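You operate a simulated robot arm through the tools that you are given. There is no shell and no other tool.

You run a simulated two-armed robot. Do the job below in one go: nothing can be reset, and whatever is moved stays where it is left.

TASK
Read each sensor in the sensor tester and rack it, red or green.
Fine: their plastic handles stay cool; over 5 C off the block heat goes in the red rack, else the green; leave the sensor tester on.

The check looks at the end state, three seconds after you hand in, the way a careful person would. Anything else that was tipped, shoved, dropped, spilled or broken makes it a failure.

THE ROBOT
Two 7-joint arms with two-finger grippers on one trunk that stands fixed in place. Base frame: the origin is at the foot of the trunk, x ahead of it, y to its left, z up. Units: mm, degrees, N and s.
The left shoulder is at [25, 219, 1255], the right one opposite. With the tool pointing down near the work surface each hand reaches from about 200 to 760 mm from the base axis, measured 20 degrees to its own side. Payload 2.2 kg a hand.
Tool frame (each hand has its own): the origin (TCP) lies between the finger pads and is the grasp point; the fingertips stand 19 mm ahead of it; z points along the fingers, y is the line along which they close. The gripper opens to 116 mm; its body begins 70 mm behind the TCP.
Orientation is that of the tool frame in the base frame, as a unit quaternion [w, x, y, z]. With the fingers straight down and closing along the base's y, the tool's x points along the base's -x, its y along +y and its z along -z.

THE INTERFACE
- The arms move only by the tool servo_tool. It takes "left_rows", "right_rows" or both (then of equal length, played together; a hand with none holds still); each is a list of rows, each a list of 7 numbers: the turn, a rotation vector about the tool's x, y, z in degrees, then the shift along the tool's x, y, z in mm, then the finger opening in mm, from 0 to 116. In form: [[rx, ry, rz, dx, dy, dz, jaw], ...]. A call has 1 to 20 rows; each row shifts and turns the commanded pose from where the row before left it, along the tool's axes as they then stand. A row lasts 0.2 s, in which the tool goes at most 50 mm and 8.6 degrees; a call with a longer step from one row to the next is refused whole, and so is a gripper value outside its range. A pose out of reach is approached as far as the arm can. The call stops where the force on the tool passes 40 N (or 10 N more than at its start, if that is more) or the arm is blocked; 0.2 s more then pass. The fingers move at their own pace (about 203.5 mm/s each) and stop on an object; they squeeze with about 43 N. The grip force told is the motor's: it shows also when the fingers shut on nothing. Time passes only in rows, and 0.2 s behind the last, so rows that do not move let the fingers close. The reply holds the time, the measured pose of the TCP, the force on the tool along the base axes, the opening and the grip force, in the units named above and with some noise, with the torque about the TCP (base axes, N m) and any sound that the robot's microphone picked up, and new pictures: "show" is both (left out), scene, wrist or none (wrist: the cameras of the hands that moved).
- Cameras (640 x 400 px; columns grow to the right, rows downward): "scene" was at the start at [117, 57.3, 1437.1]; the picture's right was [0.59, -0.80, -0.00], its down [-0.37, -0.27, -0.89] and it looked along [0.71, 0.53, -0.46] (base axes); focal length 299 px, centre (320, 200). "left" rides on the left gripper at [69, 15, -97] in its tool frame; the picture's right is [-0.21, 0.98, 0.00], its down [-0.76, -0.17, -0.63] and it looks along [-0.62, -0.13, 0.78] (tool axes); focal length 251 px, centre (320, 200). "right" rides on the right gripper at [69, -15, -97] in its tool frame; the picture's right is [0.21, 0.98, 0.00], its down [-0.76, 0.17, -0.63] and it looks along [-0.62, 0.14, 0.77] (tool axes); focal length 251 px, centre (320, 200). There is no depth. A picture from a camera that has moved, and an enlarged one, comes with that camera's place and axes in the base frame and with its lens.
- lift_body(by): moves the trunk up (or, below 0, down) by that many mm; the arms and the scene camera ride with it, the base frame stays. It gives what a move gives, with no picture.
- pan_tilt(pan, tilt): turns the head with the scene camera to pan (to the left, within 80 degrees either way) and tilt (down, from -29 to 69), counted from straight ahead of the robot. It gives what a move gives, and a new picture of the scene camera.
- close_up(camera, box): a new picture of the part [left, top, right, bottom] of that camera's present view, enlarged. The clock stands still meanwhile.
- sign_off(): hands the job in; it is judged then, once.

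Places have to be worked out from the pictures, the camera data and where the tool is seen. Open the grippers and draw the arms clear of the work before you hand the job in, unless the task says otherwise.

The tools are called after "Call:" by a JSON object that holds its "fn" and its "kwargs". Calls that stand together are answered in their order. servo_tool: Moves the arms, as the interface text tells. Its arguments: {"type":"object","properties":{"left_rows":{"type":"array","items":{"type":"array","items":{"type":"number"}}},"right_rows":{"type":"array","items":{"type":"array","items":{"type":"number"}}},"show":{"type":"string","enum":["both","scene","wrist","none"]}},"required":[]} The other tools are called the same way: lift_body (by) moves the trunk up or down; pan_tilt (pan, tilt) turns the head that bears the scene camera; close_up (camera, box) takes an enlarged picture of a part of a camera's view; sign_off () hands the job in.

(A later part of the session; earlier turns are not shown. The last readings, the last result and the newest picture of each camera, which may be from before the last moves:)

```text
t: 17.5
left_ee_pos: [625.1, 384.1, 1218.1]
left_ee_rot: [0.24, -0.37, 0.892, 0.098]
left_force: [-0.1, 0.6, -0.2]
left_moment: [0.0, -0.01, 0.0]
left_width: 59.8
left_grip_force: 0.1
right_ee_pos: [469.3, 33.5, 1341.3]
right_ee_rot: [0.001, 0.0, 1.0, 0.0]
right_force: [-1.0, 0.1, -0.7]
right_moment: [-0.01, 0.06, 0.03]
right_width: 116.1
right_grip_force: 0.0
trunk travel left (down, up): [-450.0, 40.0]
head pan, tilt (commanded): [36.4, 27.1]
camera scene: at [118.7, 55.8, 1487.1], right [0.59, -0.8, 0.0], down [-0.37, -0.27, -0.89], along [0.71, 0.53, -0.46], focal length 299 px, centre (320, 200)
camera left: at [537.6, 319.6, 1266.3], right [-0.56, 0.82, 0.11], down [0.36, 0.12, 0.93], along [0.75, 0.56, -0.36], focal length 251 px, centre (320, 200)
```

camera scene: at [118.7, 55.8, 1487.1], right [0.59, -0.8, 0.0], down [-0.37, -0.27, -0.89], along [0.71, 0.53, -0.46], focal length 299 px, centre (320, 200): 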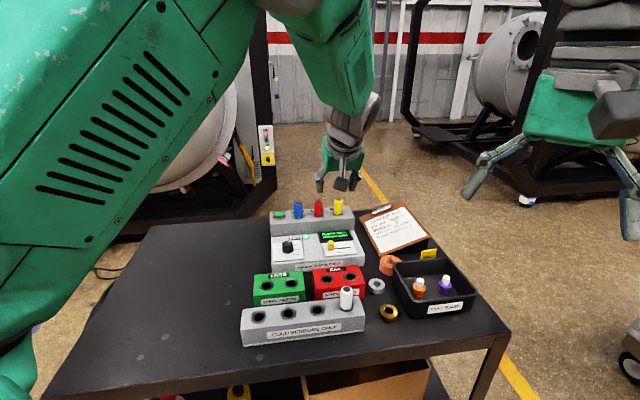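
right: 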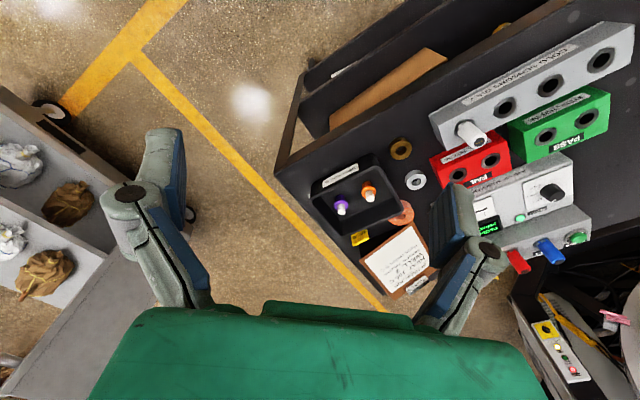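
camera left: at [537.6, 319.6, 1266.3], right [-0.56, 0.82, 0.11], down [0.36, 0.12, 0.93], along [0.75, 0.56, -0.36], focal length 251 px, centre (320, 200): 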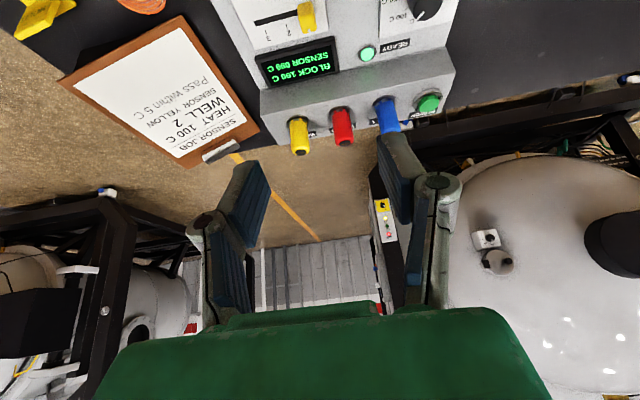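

The hand is tilted 30° and nothing is close. I move it to about 65 mm above the yellow handle's grasp height with the jaws at 42 mm.

Call:
{"fn": "servo_tool", "kwargs": {"left_rows": [[0, 0, 0, -20.9, -8.8, 30, 42], [0, 0, 0, -20.9, -8.8, 30, 42], [0, 0, 0, -20.9, -8.8, 30, 42], [0, 0, 0, -20.9, -8.8, 30, 42], [0, 0, 0, -20.9, -8.8, 30, 42], [0, 0, 0, 0, 0, 0, 42], [0, 0, 0, 0, 0, 0, 42]], "show": "both"}}

Call:
{"fn": "close_up", "kwargs": {"camera": "left", "box": [220, 80, 420, 205]}}

Call:
{"fn": "close_up", "kwargs": {"camera": "scene", "box": [260, 140, 388, 220]}}

```text
t: 19.1
left_ee_pos: [773.0, 469.3, 1140.9]
left_ee_rot: [0.24, -0.37, 0.892, 0.1]
left_force: [-0.6, 0.0, -0.2]
left_moment: [-0.02, 0.0, 0.01]
left_width: 42.0
left_grip_force: 0.1
right_ee_pos: [468.6, 32.9, 1342.8]
right_ee_rot: [0.001, 0.0, 1.0, 0.001]
right_force: [-0.1, 0.3, 0.5]
right_moment: [0.03, 0.01, -0.05]
right_width: 115.8
right_grip_force: 0.1
trunk travel left (down, up): [-450.0, 40.0]
head pan, tilt (commanded): [36.4, 27.1]
camera scene: at [118.0, 56.2, 1487.1], right [0.59, -0.8, 0.0], down [-0.37, -0.27, -0.89], along [0.71, 0.53, -0.46], focal length 299 px, centre (320, 200)
camera left: at [685.8, 403.8, 1190.3], right [-0.56, 0.82, 0.11], down [0.36, 0.12, 0.93], along [0.75, 0.56, -0.36], focal length 251 px, centre (320, 200)
```

scene: 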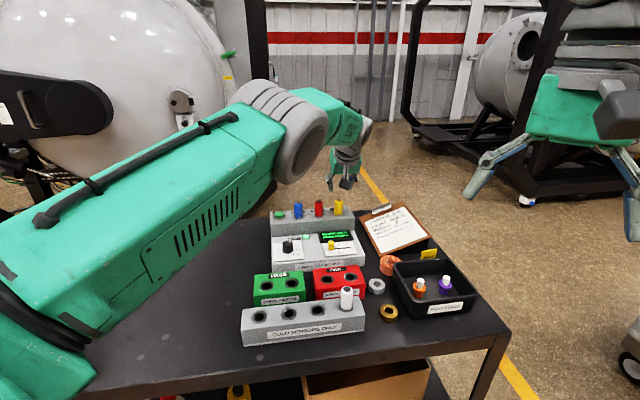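
left: 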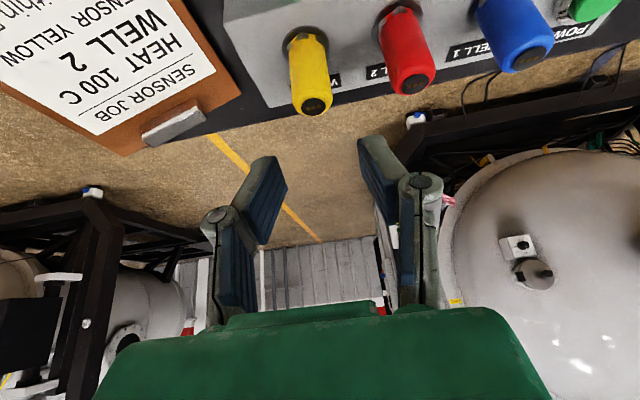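

```text
3.20 times, centred on (320, 142) of left
camera zoom: at [685.8, 403.8, 1190.3], right [-0.56, 0.82, 0.11], down [0.36, 0.12, 0.93], along [0.75, 0.56, -0.36], focal length 805 px, centre (320, 384)
```

zoom: 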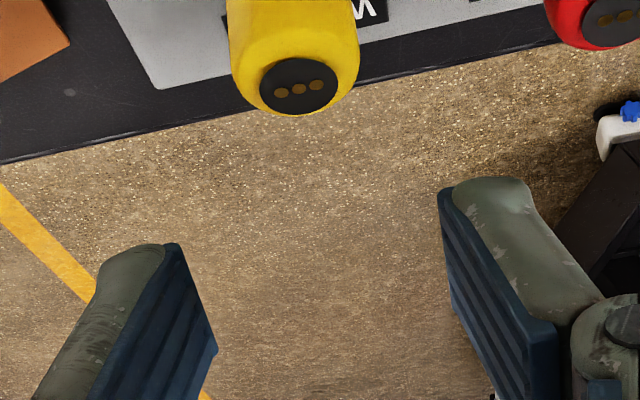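

```text
5.00 times, centred on (324, 180) of scene
camera zoom: at [118.0, 56.2, 1487.1], right [0.59, -0.8, 0.0], down [-0.37, -0.27, -0.89], along [0.71, 0.53, -0.46], focal length 1493 px, centre (300, 300)
```

zoom: 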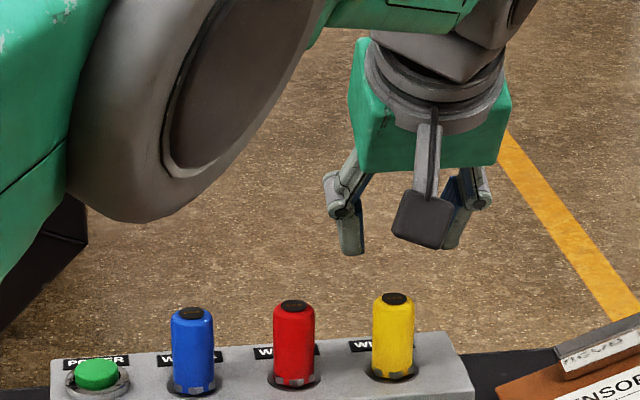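

The yellow cap computes to (779,477), matching my earlier estimate and centred within 1 mm between the fingers. I descend vertically about 69 mm with the jaws at 37 mm so the fingertips straddle the plastic handle.

Call:
{"fn": "servo_tool", "kwargs": {"left_rows": [[0, 0, 0, 5, 0.7, 15.5, 37], [0, 0, 0, 9, 0, 15, 37], [0, 0, 0, 9, 0, 15, 37], [0, 0, 0, 9.3, 0, 15.1, 37], [0, 0, 0, 0, 0, 0, 37], [0, 0, 0, 0, 0, 0, 37]], "show": "both"}}

Call:
{"fn": "close_up", "kwargs": {"camera": "left", "box": [220, 80, 420, 205]}}

Call:
{"fn": "close_up", "kwargs": {"camera": "scene", "box": [260, 140, 388, 220]}}

```text
t: 20.5
left_ee_pos: [776.4, 473.8, 1071.0]
left_ee_rot: [0.239, -0.371, 0.892, 0.099]
left_force: [-0.6, -0.1, 0.2]
left_moment: [0.01, 0.0, 0.02]
left_width: 37.1
left_grip_force: 0.0
right_ee_pos: [468.9, 34.1, 1341.3]
right_ee_rot: [0.0, 0.0, 1.0, 0.001]
right_force: [0.6, 0.2, -0.4]
right_moment: [0.0, 0.04, 0.01]
right_width: 115.8
right_grip_force: 0.1
trunk travel left (down, up): [-450.0, 40.0]
head pan, tilt (commanded): [36.4, 27.1]
camera scene: at [119.2, 57.5, 1487.0], right [0.59, -0.8, 0.0], down [-0.37, -0.27, -0.89], along [0.71, 0.53, -0.46], focal length 299 px, centre (320, 200)
camera left: at [688.1, 408.2, 1120.0], right [-0.56, 0.82, 0.11], down [0.36, 0.12, 0.93], along [0.75, 0.56, -0.36], focal length 251 px, centre (320, 200)
```

scene: 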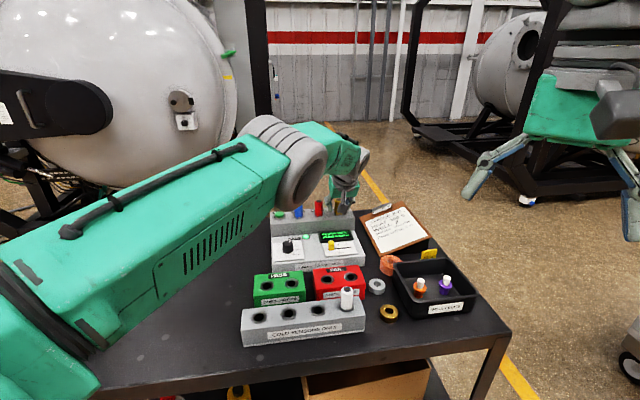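
left: 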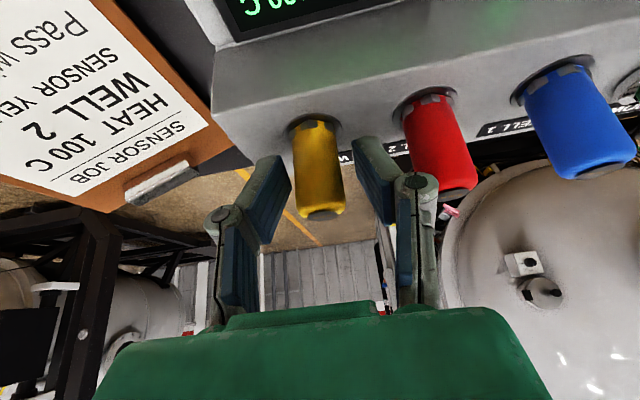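

```text
3.20 times, centred on (320, 142) of left
camera zoom: at [688.1, 408.2, 1120.0], right [-0.56, 0.82, 0.11], down [0.36, 0.12, 0.93], along [0.75, 0.56, -0.36], focal length 805 px, centre (320, 384)
```

zoom: 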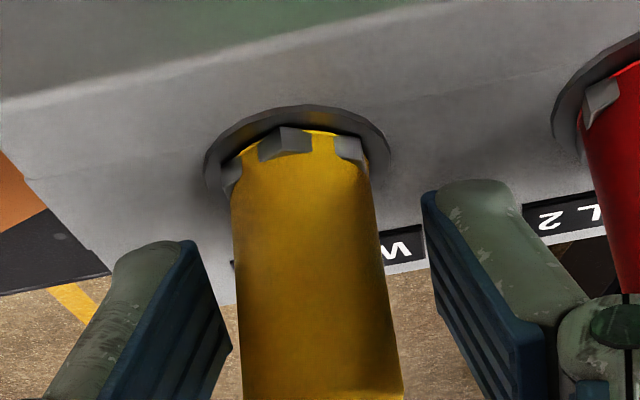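

```text
5.00 times, centred on (324, 180) of scene
camera zoom: at [119.2, 57.5, 1487.0], right [0.59, -0.8, 0.0], down [-0.37, -0.27, -0.89], along [0.71, 0.53, -0.46], focal length 1493 px, centre (300, 300)
```

zoom: 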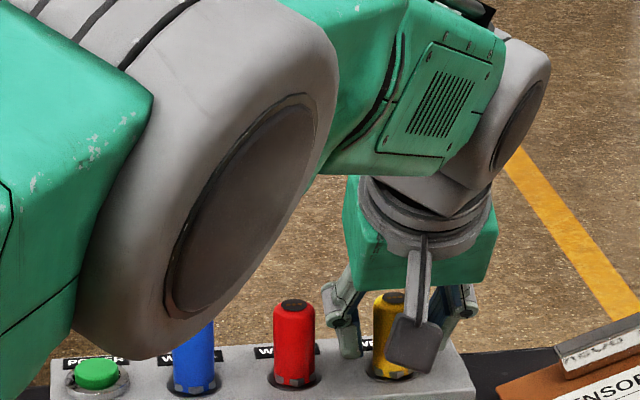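

The handle is centred between the fingertips and well clear of the red sensor. I close on the yellow handle.

Call:
{"fn": "servo_tool", "kwargs": {"left_rows": [[0, 0, 0, 0, 0, 0, 28], [0, 0, 0, 0, 0, 0, 10], [0, 0, 0, 0, 0, 0, 10], [0, 0, 0, 0, 0, 0, 10]], "show": "wrist"}}

Call:
{"fn": "close_up", "kwargs": {"camera": "left", "box": [220, 80, 420, 205]}}

```text
t: 21.5
left_ee_pos: [775.6, 473.8, 1070.6]
left_ee_rot: [0.24, -0.37, 0.892, 0.099]
left_force: [0.0, 0.0, -0.3]
left_moment: [0.02, 0.02, 0.01]
left_width: 24.6
left_grip_force: 43.2
right_ee_pos: [468.5, 34.6, 1341.7]
right_ee_rot: [0.0, -0.001, 1.0, 0.001]
right_force: [-0.3, 1.2, 0.1]
right_moment: [-0.05, 0.03, 0.0]
right_width: 115.6
right_grip_force: 0.0
trunk travel left (down, up): [-450.0, 40.0]
head pan, tilt (commanded): [36.4, 27.1]
camera left: at [688.3, 407.6, 1120.1], right [-0.56, 0.82, 0.11], down [0.36, 0.12, 0.93], along [0.75, 0.56, -0.36], focal length 251 px, centre (320, 200)
```

left: 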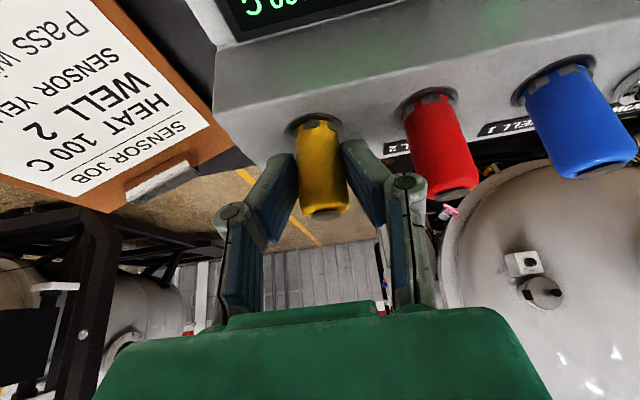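

```text
3.20 times, centred on (320, 142) of left
camera zoom: at [688.3, 407.6, 1120.1], right [-0.56, 0.82, 0.11], down [0.36, 0.12, 0.93], along [0.75, 0.56, -0.36], focal length 805 px, centre (320, 384)
```

zoom: 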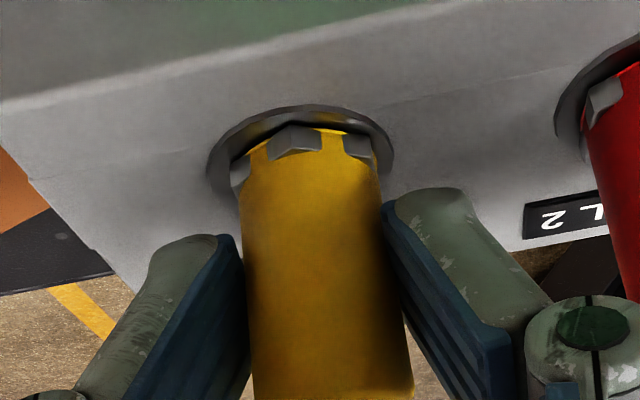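

It's gripped at 24.6 mm with 43 N. Now a straight vertical lift, watching for forces.

Call:
{"fn": "servo_tool", "kwargs": {"left_rows": [[0, 0, 0, -5, 0, -8.66, 10], [0, 0, 0, -7.5, 0, -13, 10], [0, 0, 0, -10, 0, -17.3, 10], [0, 0, 0, -10, 0, -17.3, 10], [0, 0, 0, -10, 0, -17.3, 10], [0, 0, 0, -10, 0, -17.3, 10], [0, 0, 0, 0, 0, 0, 10]], "show": "both"}}

Call:
{"fn": "close_up", "kwargs": {"camera": "scene", "box": [260, 140, 388, 220]}}

Call:
{"fn": "close_up", "kwargs": {"camera": "left", "box": [220, 80, 420, 205]}}

```text
t: 23.1
left_ee_pos: [774.2, 475.4, 1176.0]
left_ee_rot: [0.238, -0.37, 0.892, 0.099]
left_force: [0.4, -0.2, -1.0]
left_moment: [-0.05, 0.01, 0.02]
left_width: 24.9
left_grip_force: 42.9
right_ee_pos: [469.9, 34.3, 1340.6]
right_ee_rot: [0.001, 0.0, 1.0, 0.0]
right_force: [0.1, 0.1, -1.2]
right_moment: [-0.02, 0.01, 0.01]
right_width: 116.1
right_grip_force: 0.1
trunk travel left (down, up): [-450.0, 40.0]
head pan, tilt (commanded): [36.4, 27.1]
camera scene: at [119.6, 57.1, 1486.9], right [0.59, -0.8, 0.0], down [-0.37, -0.27, -0.89], along [0.71, 0.53, -0.46], focal length 299 px, centre (320, 200)
camera left: at [688.3, 408.3, 1225.3], right [-0.56, 0.82, 0.11], down [0.36, 0.12, 0.93], along [0.75, 0.56, -0.36], focal length 251 px, centre (320, 200)
```

scene: 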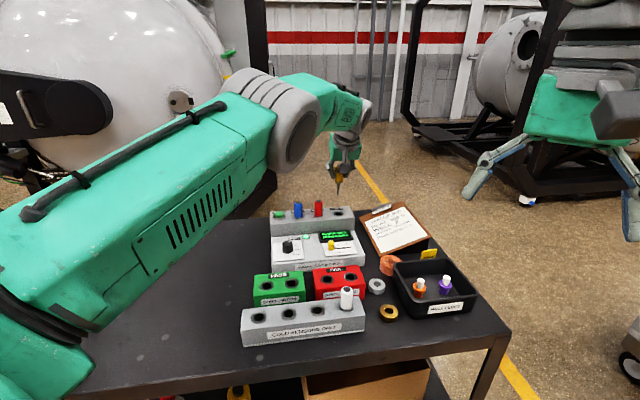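
left: 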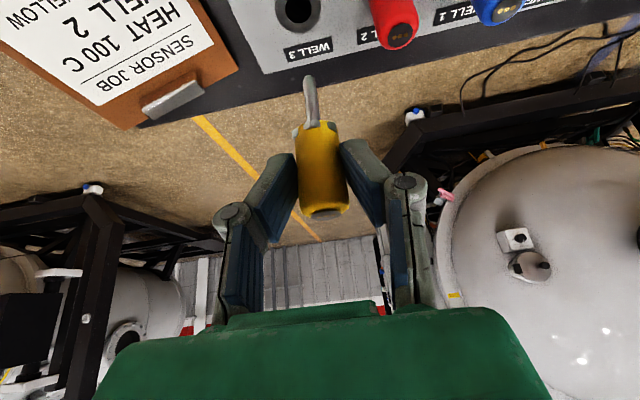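

```text
5.00 times, centred on (324, 180) of scene
camera zoom: at [119.6, 57.1, 1486.9], right [0.59, -0.8, 0.0], down [-0.37, -0.27, -0.89], along [0.71, 0.53, -0.46], focal length 1493 px, centre (300, 300)
```

zoom: 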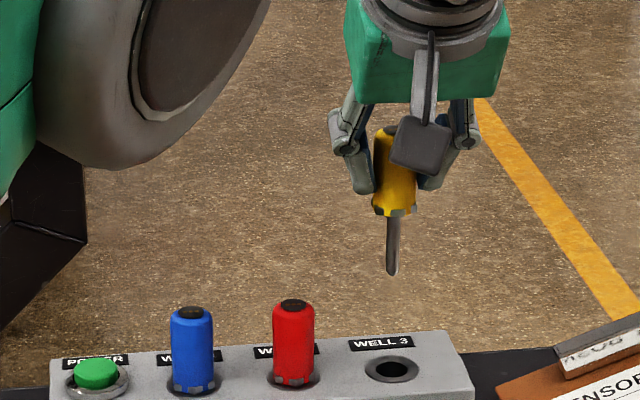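

```text
3.20 times, centred on (320, 142) of left
camera zoom: at [688.3, 408.3, 1225.3], right [-0.56, 0.82, 0.11], down [0.36, 0.12, 0.93], along [0.75, 0.56, -0.36], focal length 805 px, centre (320, 384)
```

zoom: 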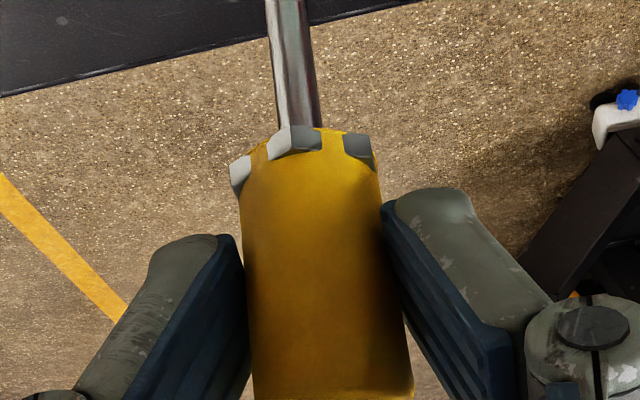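

The yellow sensor is out cleanly with about 40 mm of probe, hanging vertical and not slipping. I carry it at constant height to above the green rack's hole near (500,422).

Call:
{"fn": "servo_tool", "kwargs": {"left_rows": [[0, 0, 0, 15, 11.5, -8.8, 10], [0, 0, 0, 25.8, 19.65, -15, 10], [0, 0, 0, 25.8, 19.65, -15, 10], [0, 0, 0, 25.8, 19.65, -15, 10], [0, 0, 0, 25.8, 19.65, -15, 10], [0, 0, 0, 25.8, 19.65, -15, 10], [0, 0, 0, 25.8, 19.65, -15, 10], [0, 0, 0, 25.8, 19.65, -15, 10], [0, 0, 0, 10.5, 8.1, -6.1, 10], [0, 0, 0, 0, 0, 0, 10], [0, 0, 0, 0, 0, 0, 10]], "show": "both"}}

Call:
{"fn": "close_up", "kwargs": {"camera": "left", "box": [210, 0, 450, 150]}}

Call:
{"fn": "close_up", "kwargs": {"camera": "scene", "box": [220, 200, 380, 300]}}

```text
t: 25.5
left_ee_pos: [494.2, 415.5, 1175.6]
left_ee_rot: [0.241, -0.37, 0.892, 0.099]
left_force: [-0.6, -0.4, -1.0]
left_moment: [-0.01, -0.02, -0.01]
left_width: 24.6
left_grip_force: 43.2
right_ee_pos: [468.4, 34.4, 1341.6]
right_ee_rot: [0.001, 0.0, 1.0, 0.0]
right_force: [-0.2, 1.2, 0.1]
right_moment: [-0.04, -0.01, 0.02]
right_width: 116.1
right_grip_force: 0.0
trunk travel left (down, up): [-450.0, 40.0]
head pan, tilt (commanded): [36.4, 27.1]
camera scene: at [117.5, 56.6, 1487.2], right [0.59, -0.8, 0.0], down [-0.37, -0.27, -0.89], along [0.71, 0.53, -0.46], focal length 299 px, centre (320, 200)
camera left: at [407.2, 350.2, 1225.5], right [-0.56, 0.82, 0.11], down [0.36, 0.12, 0.93], along [0.75, 0.56, -0.36], focal length 251 px, centre (320, 200)
```

scene: 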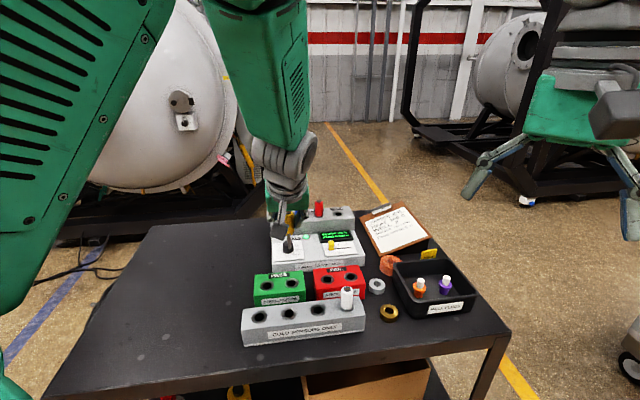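
left: 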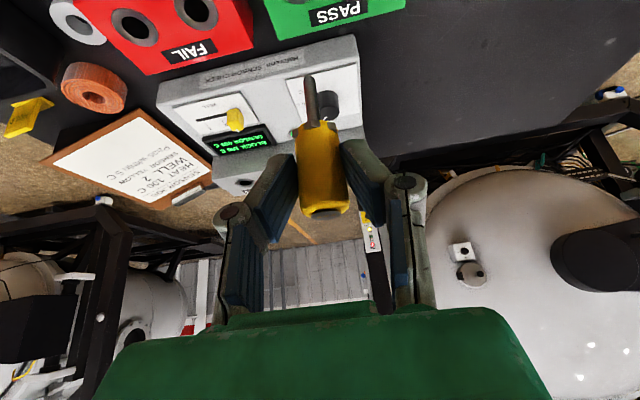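

```text
2.67 times, centred on (330, 75) of left
camera zoom: at [407.2, 350.2, 1225.5], right [-0.56, 0.82, 0.11], down [0.36, 0.12, 0.93], along [0.75, 0.56, -0.36], focal length 670 px, centre (293, 533)
```

zoom: 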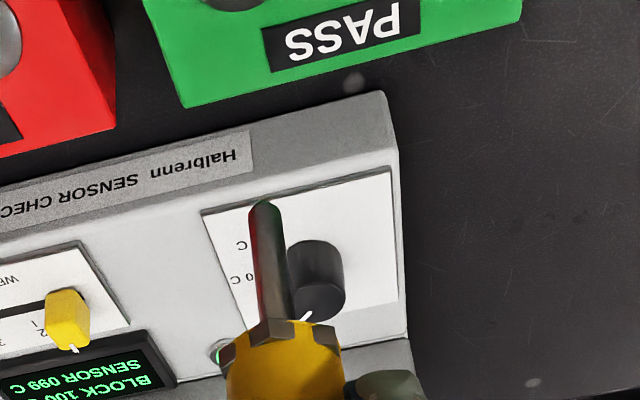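

```text
4.00 times, centred on (300, 250) of scene
camera zoom: at [117.5, 56.6, 1487.2], right [0.59, -0.8, 0.0], down [-0.37, -0.27, -0.89], along [0.71, 0.53, -0.46], focal length 1194 px, centre (400, 0)
```

zoom: 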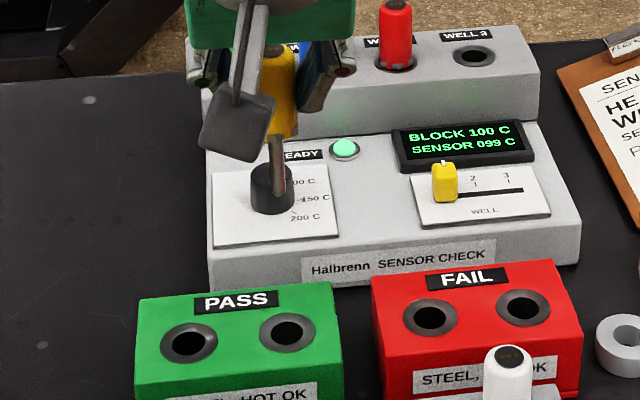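

The probe is about over hole A laterally. I'll descend to about 20 mm above the rack and check alignment from both cameras.

Call:
{"fn": "servo_tool", "kwargs": {"left_rows": [[0, 0, 0, 10, 0, 17.3, 10], [0, 0, 0, 10, 0, 17.3, 10], [0, 0, 0, 10, 0, 17.3, 10], [0, 0, 0, 9, 0, 15.6, 10], [0, 0, 0, 0, 0, 0, 10], [0, 0, 0, 0, 0, 0, 10]], "show": "both"}}

Call:
{"fn": "close_up", "kwargs": {"camera": "left", "box": [210, 0, 450, 150]}}

Call:
{"fn": "close_up", "kwargs": {"camera": "scene", "box": [240, 220, 336, 280]}}

```text
t: 26.9
left_ee_pos: [494.2, 415.8, 1099.3]
left_ee_rot: [0.24, -0.37, 0.892, 0.099]
left_force: [0.4, -0.6, -0.8]
left_moment: [0.02, 0.01, 0.01]
left_width: 24.5
left_grip_force: 42.9
right_ee_pos: [469.3, 33.7, 1342.3]
right_ee_rot: [0.002, 0.0, 1.0, 0.0]
right_force: [0.4, 0.0, -0.6]
right_moment: [-0.01, -0.02, 0.0]
right_width: 116.3
right_grip_force: 0.0
trunk travel left (down, up): [-450.0, 40.0]
head pan, tilt (commanded): [36.4, 27.1]
camera scene: at [117.5, 56.2, 1487.2], right [0.59, -0.8, 0.0], down [-0.37, -0.27, -0.89], along [0.71, 0.53, -0.46], focal length 299 px, centre (320, 200)
camera left: at [407.0, 349.6, 1147.6], right [-0.56, 0.82, 0.11], down [0.36, 0.12, 0.93], along [0.75, 0.56, -0.36], focal length 251 px, centre (320, 200)
```

scene: 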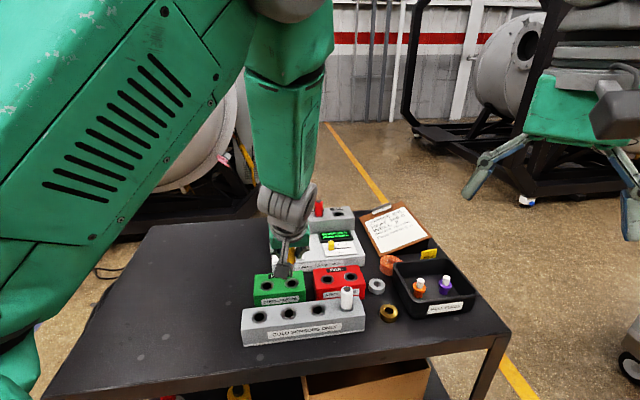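
left: 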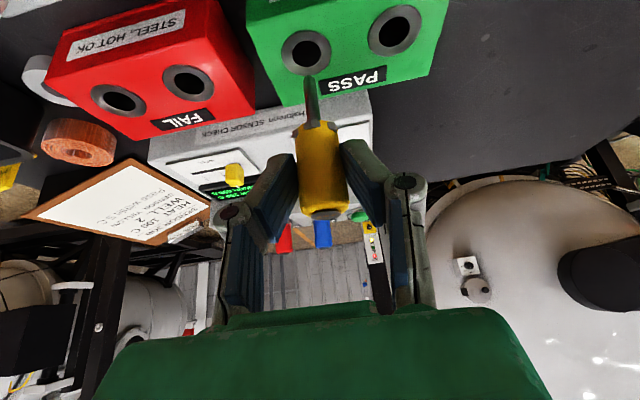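

```text
2.67 times, centred on (330, 75) of left
camera zoom: at [407.0, 349.6, 1147.6], right [-0.56, 0.82, 0.11], down [0.36, 0.12, 0.93], along [0.75, 0.56, -0.36], focal length 670 px, centre (293, 533)
```

zoom: 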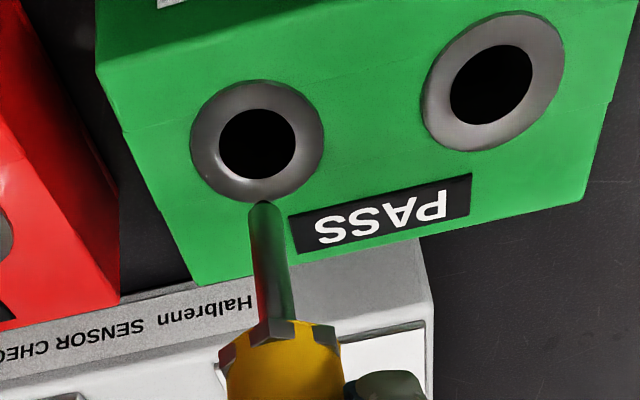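

```text
6.67 times, centred on (288, 250) of scene
camera zoom: at [117.5, 56.2, 1487.2], right [0.59, -0.8, 0.0], down [-0.37, -0.27, -0.89], along [0.71, 0.53, -0.46], focal length 1991 px, centre (533, -133)
```

zoom: 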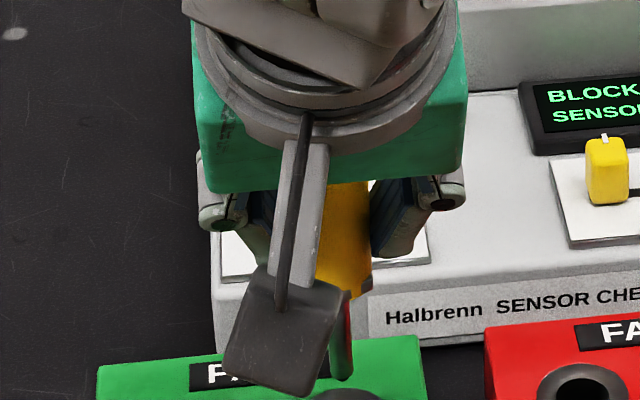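

Stereo on the hole gives (500.4, 421.4) with the rack top at z≈1000. The probe axis is about 1.5 mm short in depth. I correct that and insert most of the way while watching force.

Call:
{"fn": "servo_tool", "kwargs": {"left_rows": [[0, 0, 0, -1.3, 0, 0.75, 10], [0, 0, 0, 7, 0, 12.1, 10], [0, 0, 0, 7, 0, 12.1, 10], [0, 0, 0, 7, 0, 12.1, 10], [0, 0, 0, 6, 0, 10.4, 10], [0, 0, 0, 0, 0, 0, 10]], "show": "both"}}

Call:
{"fn": "close_up", "kwargs": {"camera": "left", "box": [210, 40, 450, 190]}}

Call:
{"fn": "close_up", "kwargs": {"camera": "scene", "box": [240, 220, 368, 300]}}

```text
t: 28.3
left_ee_pos: [494.4, 416.5, 1044.7]
left_ee_rot: [0.24, -0.37, 0.892, 0.098]
left_force: [0.6, -0.8, -0.1]
left_moment: [0.0, 0.01, 0.0]
left_width: 25.0
left_grip_force: 43.1
right_ee_pos: [469.8, 33.8, 1342.2]
right_ee_rot: [0.001, 0.0, 1.0, -0.001]
right_force: [0.1, -0.9, 0.9]
right_moment: [-0.01, -0.04, -0.01]
right_width: 116.0
right_grip_force: 0.0
trunk travel left (down, up): [-450.0, 40.0]
head pan, tilt (commanded): [36.4, 27.1]
camera scene: at [118.0, 56.4, 1487.1], right [0.59, -0.8, 0.0], down [-0.37, -0.27, -0.89], along [0.71, 0.53, -0.46], focal length 299 px, centre (320, 200)
camera left: at [408.5, 351.2, 1093.9], right [-0.56, 0.82, 0.11], down [0.36, 0.12, 0.93], along [0.75, 0.56, -0.36], focal length 251 px, centre (320, 200)
```

scene: 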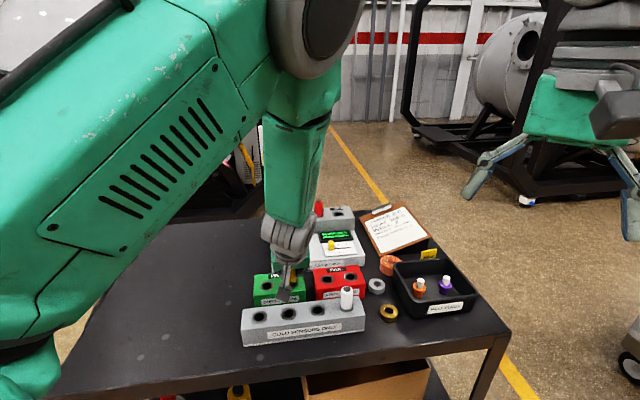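
left: 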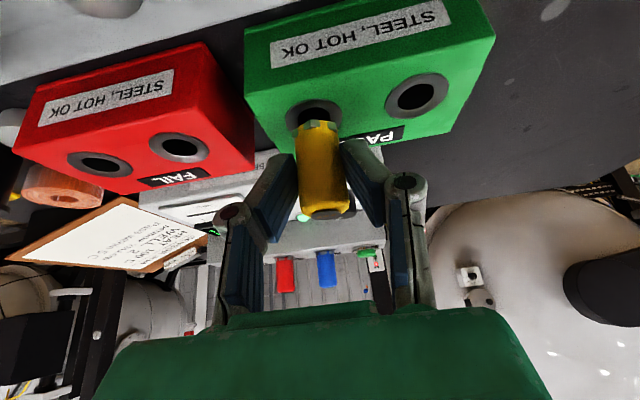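

```text
2.67 times, centred on (330, 115) of left
camera zoom: at [408.5, 351.2, 1093.9], right [-0.56, 0.82, 0.11], down [0.36, 0.12, 0.93], along [0.75, 0.56, -0.36], focal length 670 px, centre (293, 427)
```

zoom: 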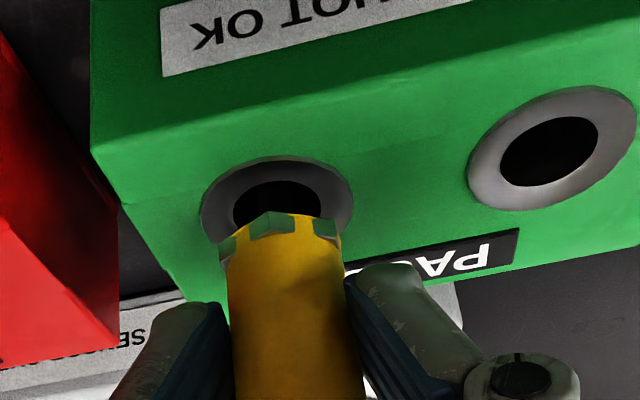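

```text
5.00 times, centred on (304, 260) of scene
camera zoom: at [118.0, 56.4, 1487.1], right [0.59, -0.8, 0.0], down [-0.37, -0.27, -0.89], along [0.71, 0.53, -0.46], focal length 1493 px, centre (400, -100)
```

zoom: 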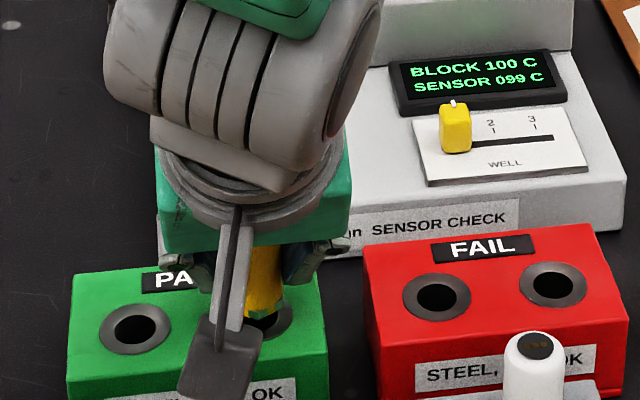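

The probe is in the hole with no side force and the collar about 6 mm above the ring. I lower gently until it seats.

Call:
{"fn": "servo_tool", "kwargs": {"left_rows": [[0, 0, 0, 1.5, 0, 2.6, 10], [0, 0, 0, 1.0, 0, 1.73, 10], [0, 0, 0, 0.5, 0, 0.87, 10], [0, 0, 0, 0, 0, 0, 10]], "show": "wrist"}}

Call:
{"fn": "close_up", "kwargs": {"camera": "left", "box": [210, 40, 450, 190]}}

```text
t: 29.3
left_ee_pos: [496.8, 416.4, 1038.8]
left_ee_rot: [0.24, -0.37, 0.892, 0.099]
left_force: [-0.4, 0.2, -0.7]
left_moment: [-0.03, 0.0, -0.02]
left_width: 24.8
left_grip_force: 43.0
right_ee_pos: [468.7, 34.6, 1341.9]
right_ee_rot: [0.001, 0.0, 1.0, 0.0]
right_force: [-0.2, 1.5, -0.1]
right_moment: [0.0, 0.0, 0.03]
right_width: 116.3
right_grip_force: 0.0
trunk travel left (down, up): [-450.0, 40.0]
head pan, tilt (commanded): [36.4, 27.1]
camera left: at [408.4, 351.1, 1087.8], right [-0.56, 0.82, 0.11], down [0.36, 0.12, 0.93], along [0.75, 0.56, -0.36], focal length 251 px, centre (320, 200)
```

left: 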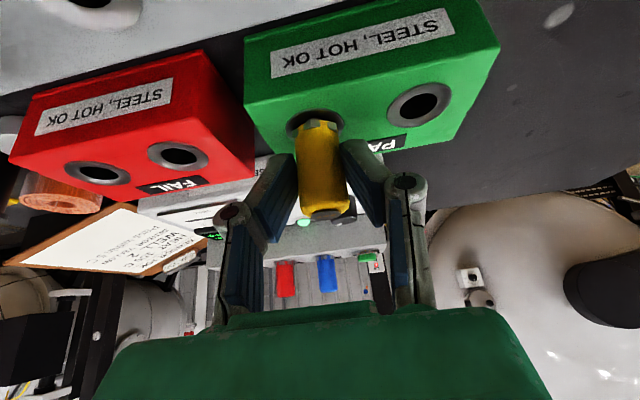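

```text
2.67 times, centred on (330, 115) of left
camera zoom: at [408.4, 351.1, 1087.8], right [-0.56, 0.82, 0.11], down [0.36, 0.12, 0.93], along [0.75, 0.56, -0.36], focal length 670 px, centre (293, 427)
```

zoom: 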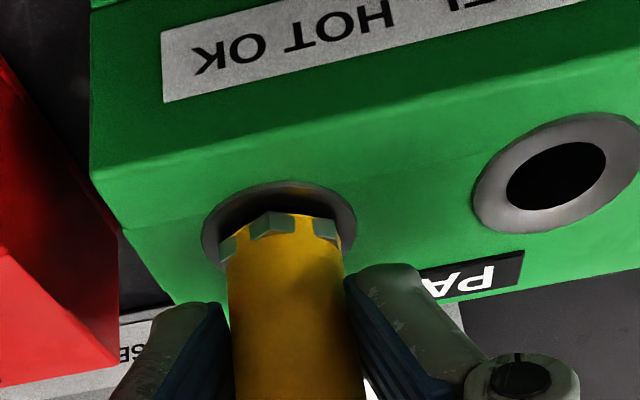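

It's not quite seated; comparing with the well view, about 3 mm remain. I lower in 1 mm steps.

Call:
{"fn": "servo_tool", "kwargs": {"left_rows": [[0, 0, 0, 0.5, 0, 0.87, 10], [0, 0, 0, 0.5, 0, 0.87, 10], [0, 0, 0, 0.4, 0, 0.7, 10], [0, 0, 0, 0, 0, 0, 10]], "show": "wrist"}}

Call:
{"fn": "close_up", "kwargs": {"camera": "left", "box": [210, 40, 450, 190]}}

```text
t: 30.3
left_ee_pos: [495.5, 416.9, 1036.8]
left_ee_rot: [0.241, -0.369, 0.892, 0.099]
left_force: [0.0, 2.0, 7.4]
left_moment: [0.11, 0.02, 0.01]
left_width: 24.7
left_grip_force: 42.6
right_ee_pos: [467.2, 32.8, 1341.7]
right_ee_rot: [0.0, 0.0, 1.0, 0.001]
right_force: [-0.1, -1.3, 0.1]
right_moment: [0.0, -0.01, -0.01]
right_width: 116.2
right_grip_force: 0.0
trunk travel left (down, up): [-450.0, 40.0]
head pan, tilt (commanded): [36.4, 27.1]
camera left: at [408.1, 351.1, 1085.8], right [-0.56, 0.82, 0.11], down [0.35, 0.12, 0.93], along [0.75, 0.56, -0.36], focal length 251 px, centre (320, 200)
```

left: 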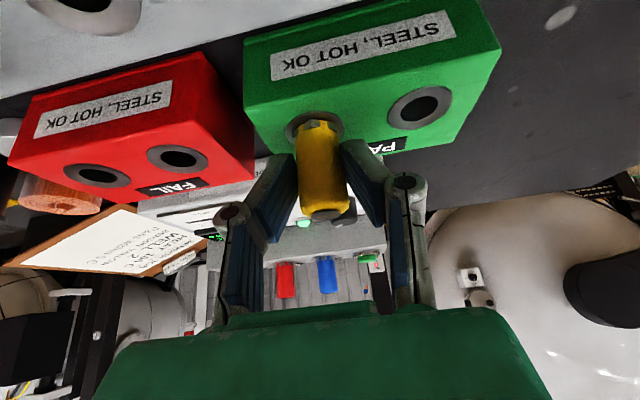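

```text
2.67 times, centred on (330, 115) of left
camera zoom: at [408.1, 351.1, 1085.8], right [-0.56, 0.82, 0.11], down [0.35, 0.12, 0.93], along [0.75, 0.56, -0.36], focal length 670 px, centre (293, 427)
```

zoom: 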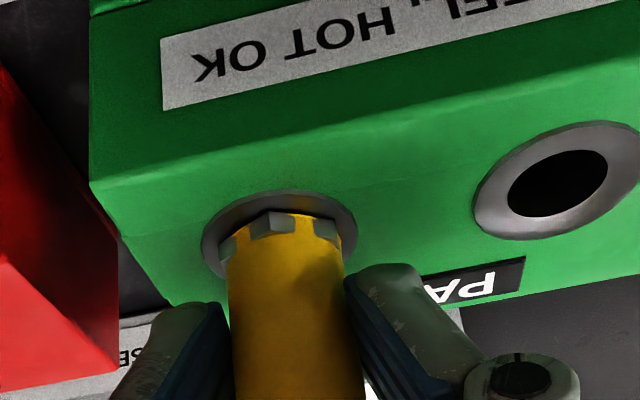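

Contact force of about 7 N shows the collar is seated. I release and rise straight up.

Call:
{"fn": "servo_tool", "kwargs": {"left_rows": [[0, 0, 0, 0, 0, 0, 30], [0, 0, 0, 0, 0, 0, 40], [0, 0, 0, 0, 0, 0, 40], [0, 0, 0, -5, 0, -8.66, 40], [0, 0, 0, -10, 0, -17.3, 40], [0, 0, 0, -15, 0, -26, 40], [0, 0, 0, -20, 0, -34.6, 40], [0, 0, 0, 0, 0, 0, 40]], "show": "both"}}

Call:
{"fn": "close_up", "kwargs": {"camera": "left", "box": [210, 0, 450, 150]}}

Call:
{"fn": "close_up", "kwargs": {"camera": "scene", "box": [240, 180, 368, 260]}}

```text
t: 32.1
left_ee_pos: [496.5, 416.2, 1135.1]
left_ee_rot: [0.24, -0.369, 0.893, 0.098]
left_force: [1.0, 0.3, -1.4]
left_moment: [-0.01, 0.0, 0.0]
left_width: 39.7
left_grip_force: 0.1
right_ee_pos: [470.5, 34.0, 1341.3]
right_ee_rot: [0.001, 0.0, 1.0, 0.0]
right_force: [0.6, -0.8, 0.0]
right_moment: [-0.02, 0.03, 0.01]
right_width: 116.1
right_grip_force: 0.0
trunk travel left (down, up): [-450.0, 40.0]
head pan, tilt (commanded): [36.4, 27.1]
camera scene: at [117.9, 55.2, 1487.1], right [0.59, -0.8, 0.0], down [-0.37, -0.27, -0.89], along [0.71, 0.53, -0.46], focal length 299 px, centre (320, 200)
camera left: at [408.9, 351.3, 1184.3], right [-0.56, 0.82, 0.11], down [0.36, 0.12, 0.93], along [0.75, 0.56, -0.36], focal length 251 px, centre (320, 200)
```

scene: 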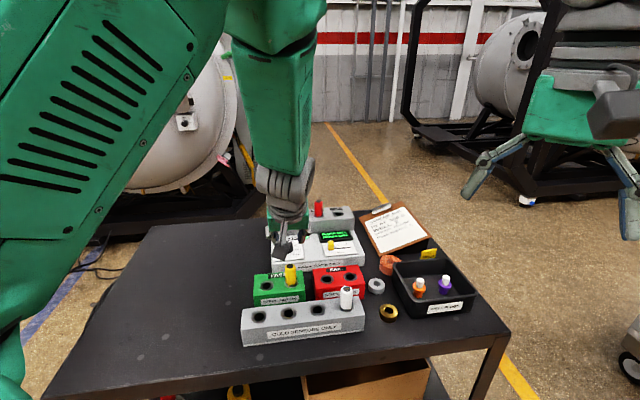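
left: 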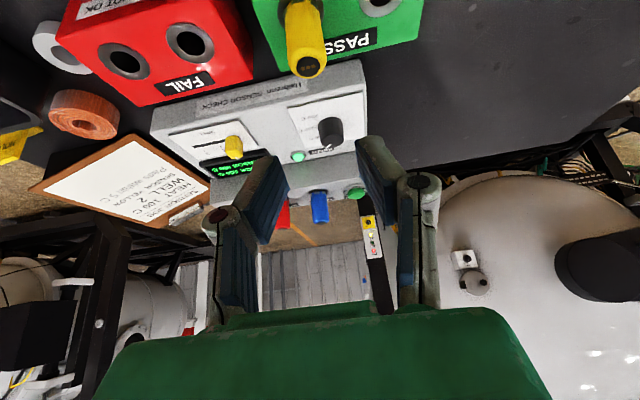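

```text
2.67 times, centred on (330, 75) of left
camera zoom: at [408.9, 351.3, 1184.3], right [-0.56, 0.82, 0.11], down [0.36, 0.12, 0.93], along [0.75, 0.56, -0.36], focal length 670 px, centre (293, 533)
```

zoom: 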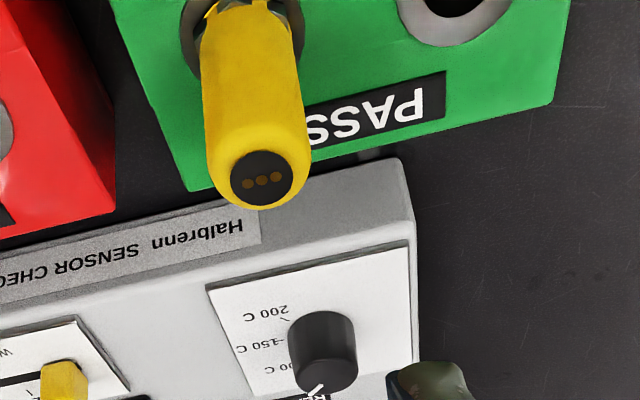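

```text
5.00 times, centred on (304, 220) of scene
camera zoom: at [117.9, 55.2, 1487.1], right [0.59, -0.8, 0.0], down [-0.37, -0.27, -0.89], along [0.71, 0.53, -0.46], focal length 1493 px, centre (400, 100)
```

zoom: 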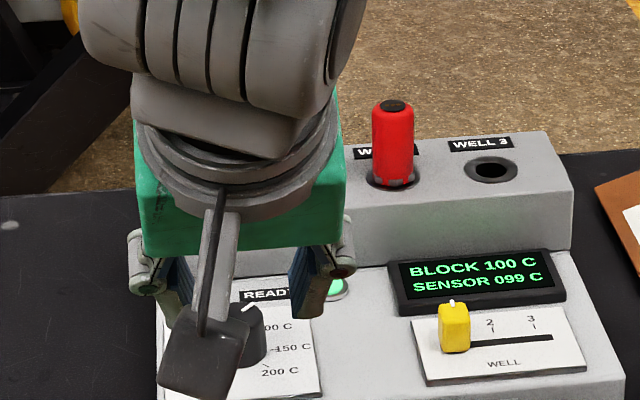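

Yellow stands seated in the green rack and the display still shows the block at 100 C. Next I move to about 70 mm above grasp height over the red sensor.

Call:
{"fn": "servo_tool", "kwargs": {"left_rows": [[0, 0, 0, -30, -14, 16.4, 40], [0, 0, 0, -30, -14, 16.4, 40], [0, 0, 0, -30, -14, 16.4, 40], [0, 0, 0, -30, -14, 16.4, 40], [0, 0, 0, -30, -14, 16.4, 40], [0, 0, 0, -30, -14, 16.4, 40], [0, 0, 0, -29.8, -14, 16.4, 40], [0, 0, 0, 0, 0, 0, 40], [0, 0, 0, 0, 0, 0, 40]], "show": "both"}}

Call:
{"fn": "close_up", "kwargs": {"camera": "left", "box": [220, 0, 460, 150]}}

Call:
{"fn": "close_up", "kwargs": {"camera": "scene", "box": [250, 150, 378, 230]}}

```text
t: 34.1
left_ee_pos: [732.7, 514.3, 1143.3]
left_ee_rot: [0.241, -0.37, 0.892, 0.1]
left_force: [0.8, -0.2, -0.2]
left_moment: [-0.02, 0.0, 0.0]
left_width: 40.0
left_grip_force: 0.0
right_ee_pos: [468.2, 31.9, 1342.5]
right_ee_rot: [0.002, 0.0, 1.0, 0.001]
right_force: [0.2, 0.4, 0.6]
right_moment: [0.03, -0.03, 0.01]
right_width: 115.9
right_grip_force: 0.0
trunk travel left (down, up): [-450.0, 40.0]
head pan, tilt (commanded): [36.4, 27.1]
camera scene: at [118.3, 56.1, 1487.1], right [0.59, -0.8, 0.0], down [-0.37, -0.27, -0.89], along [0.71, 0.53, -0.46], focal length 299 px, centre (320, 200)
camera left: at [645.9, 449.3, 1192.6], right [-0.56, 0.82, 0.11], down [0.36, 0.12, 0.93], along [0.75, 0.56, -0.36], focal length 251 px, centre (320, 200)
```

scene: 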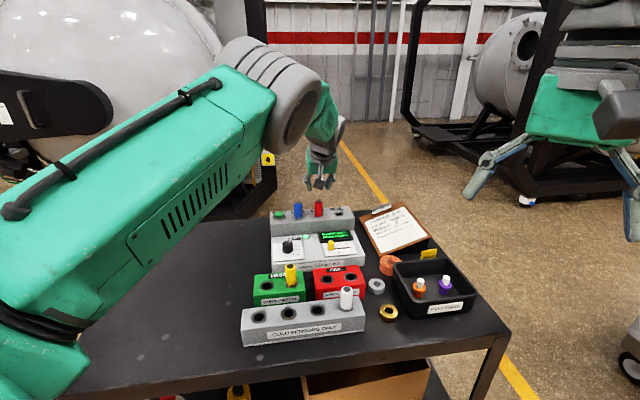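
left: 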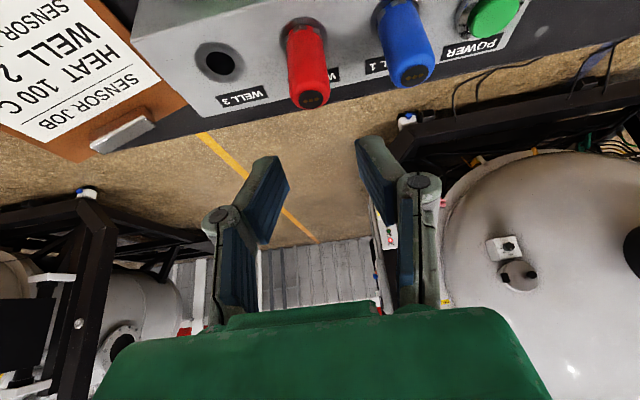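

```text
2.67 times, centred on (340, 75) of left
camera zoom: at [645.9, 449.3, 1192.6], right [-0.56, 0.82, 0.11], down [0.36, 0.12, 0.93], along [0.75, 0.56, -0.36], focal length 670 px, centre (267, 533)
```

zoom: 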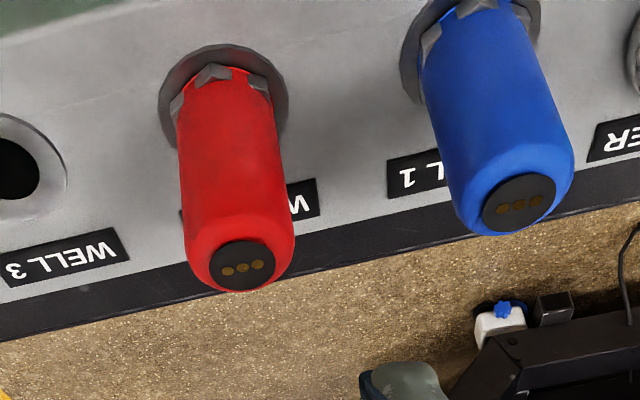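

```text
5.00 times, centred on (314, 190) of scene
camera zoom: at [118.3, 56.1, 1487.1], right [0.59, -0.8, 0.0], down [-0.37, -0.27, -0.89], along [0.71, 0.53, -0.46], focal length 1493 px, centre (350, 250)
```

zoom: 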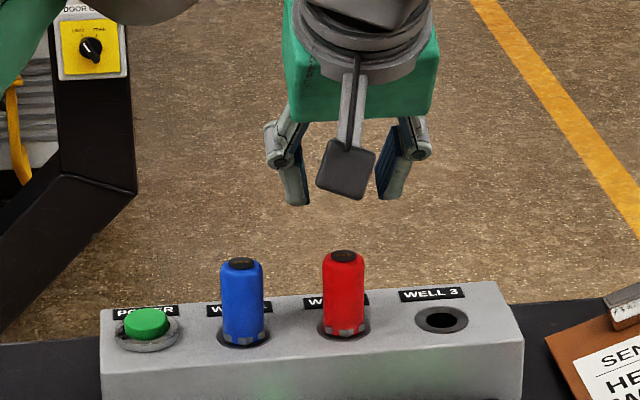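

The red cap is within about 1 mm of centre between the fingers. I descend vertically about 71 mm with the jaws at 37 mm.

Call:
{"fn": "servo_tool", "kwargs": {"left_rows": [[0, 0, 0, 9.6, -0.4, 15.1, 37], [0, 0, 0, 9, 0, 15.3, 37], [0, 0, 0, 9, 0, 15.3, 37], [0, 0, 0, 9, 0, 15.3, 37], [0, 0, 0, 0, 0, 0, 37], [0, 0, 0, 0, 0, 0, 37]], "show": "both"}}

Call:
{"fn": "close_up", "kwargs": {"camera": "left", "box": [220, 80, 420, 205]}}

Call:
{"fn": "close_up", "kwargs": {"camera": "scene", "box": [250, 150, 378, 230]}}

```text
t: 35.5
left_ee_pos: [735.1, 516.9, 1070.7]
left_ee_rot: [0.239, -0.369, 0.892, 0.099]
left_force: [0.0, 0.2, -0.5]
left_moment: [-0.02, -0.03, -0.03]
left_width: 36.6
left_grip_force: 0.0
right_ee_pos: [468.3, 34.3, 1342.4]
right_ee_rot: [0.001, -0.001, 1.0, 0.0]
right_force: [0.3, -0.3, 0.3]
right_moment: [0.0, 0.01, 0.0]
right_width: 116.1
right_grip_force: 0.0
trunk travel left (down, up): [-450.0, 40.0]
head pan, tilt (commanded): [36.4, 27.1]
camera scene: at [119.1, 57.1, 1487.0], right [0.59, -0.8, 0.0], down [-0.37, -0.27, -0.89], along [0.71, 0.53, -0.46], focal length 299 px, centre (320, 200)
camera left: at [646.8, 449.7, 1119.7], right [-0.56, 0.82, 0.11], down [0.36, 0.12, 0.93], along [0.75, 0.56, -0.36], focal length 251 px, centre (320, 200)
```

scene: 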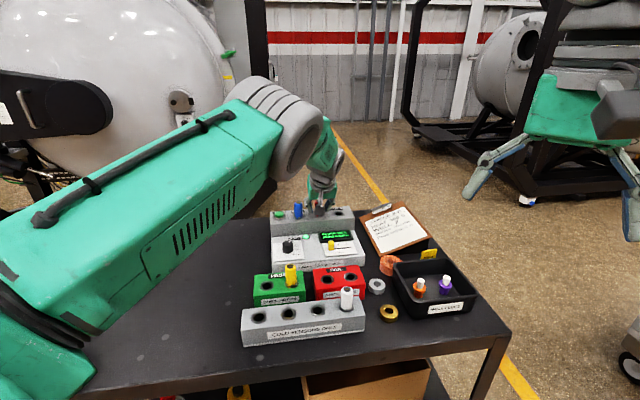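
left: 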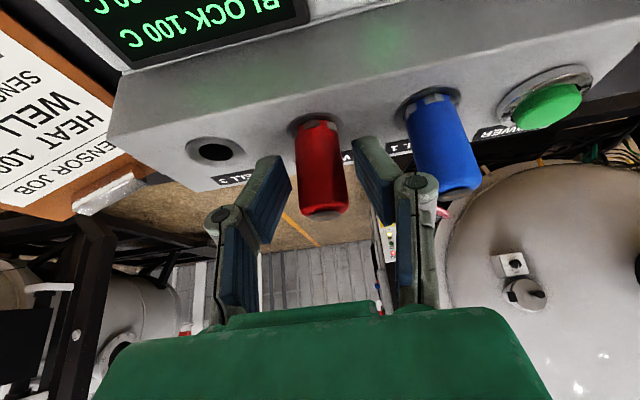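

```text
3.20 times, centred on (320, 142) of left
camera zoom: at [646.8, 449.7, 1119.7], right [-0.56, 0.82, 0.11], down [0.36, 0.12, 0.93], along [0.75, 0.56, -0.36], focal length 805 px, centre (320, 384)
```

zoom: 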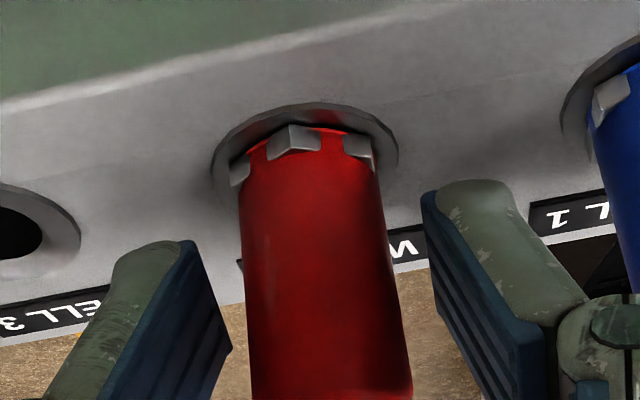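

```text
5.00 times, centred on (314, 190) of scene
camera zoom: at [119.1, 57.1, 1487.0], right [0.59, -0.8, 0.0], down [-0.37, -0.27, -0.89], along [0.71, 0.53, -0.46], focal length 1493 px, centre (350, 250)
```

zoom: 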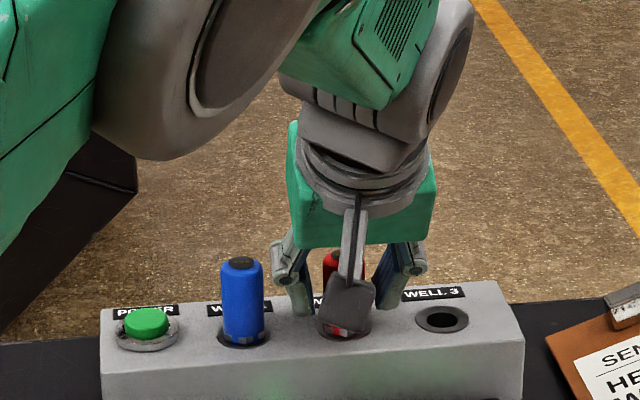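

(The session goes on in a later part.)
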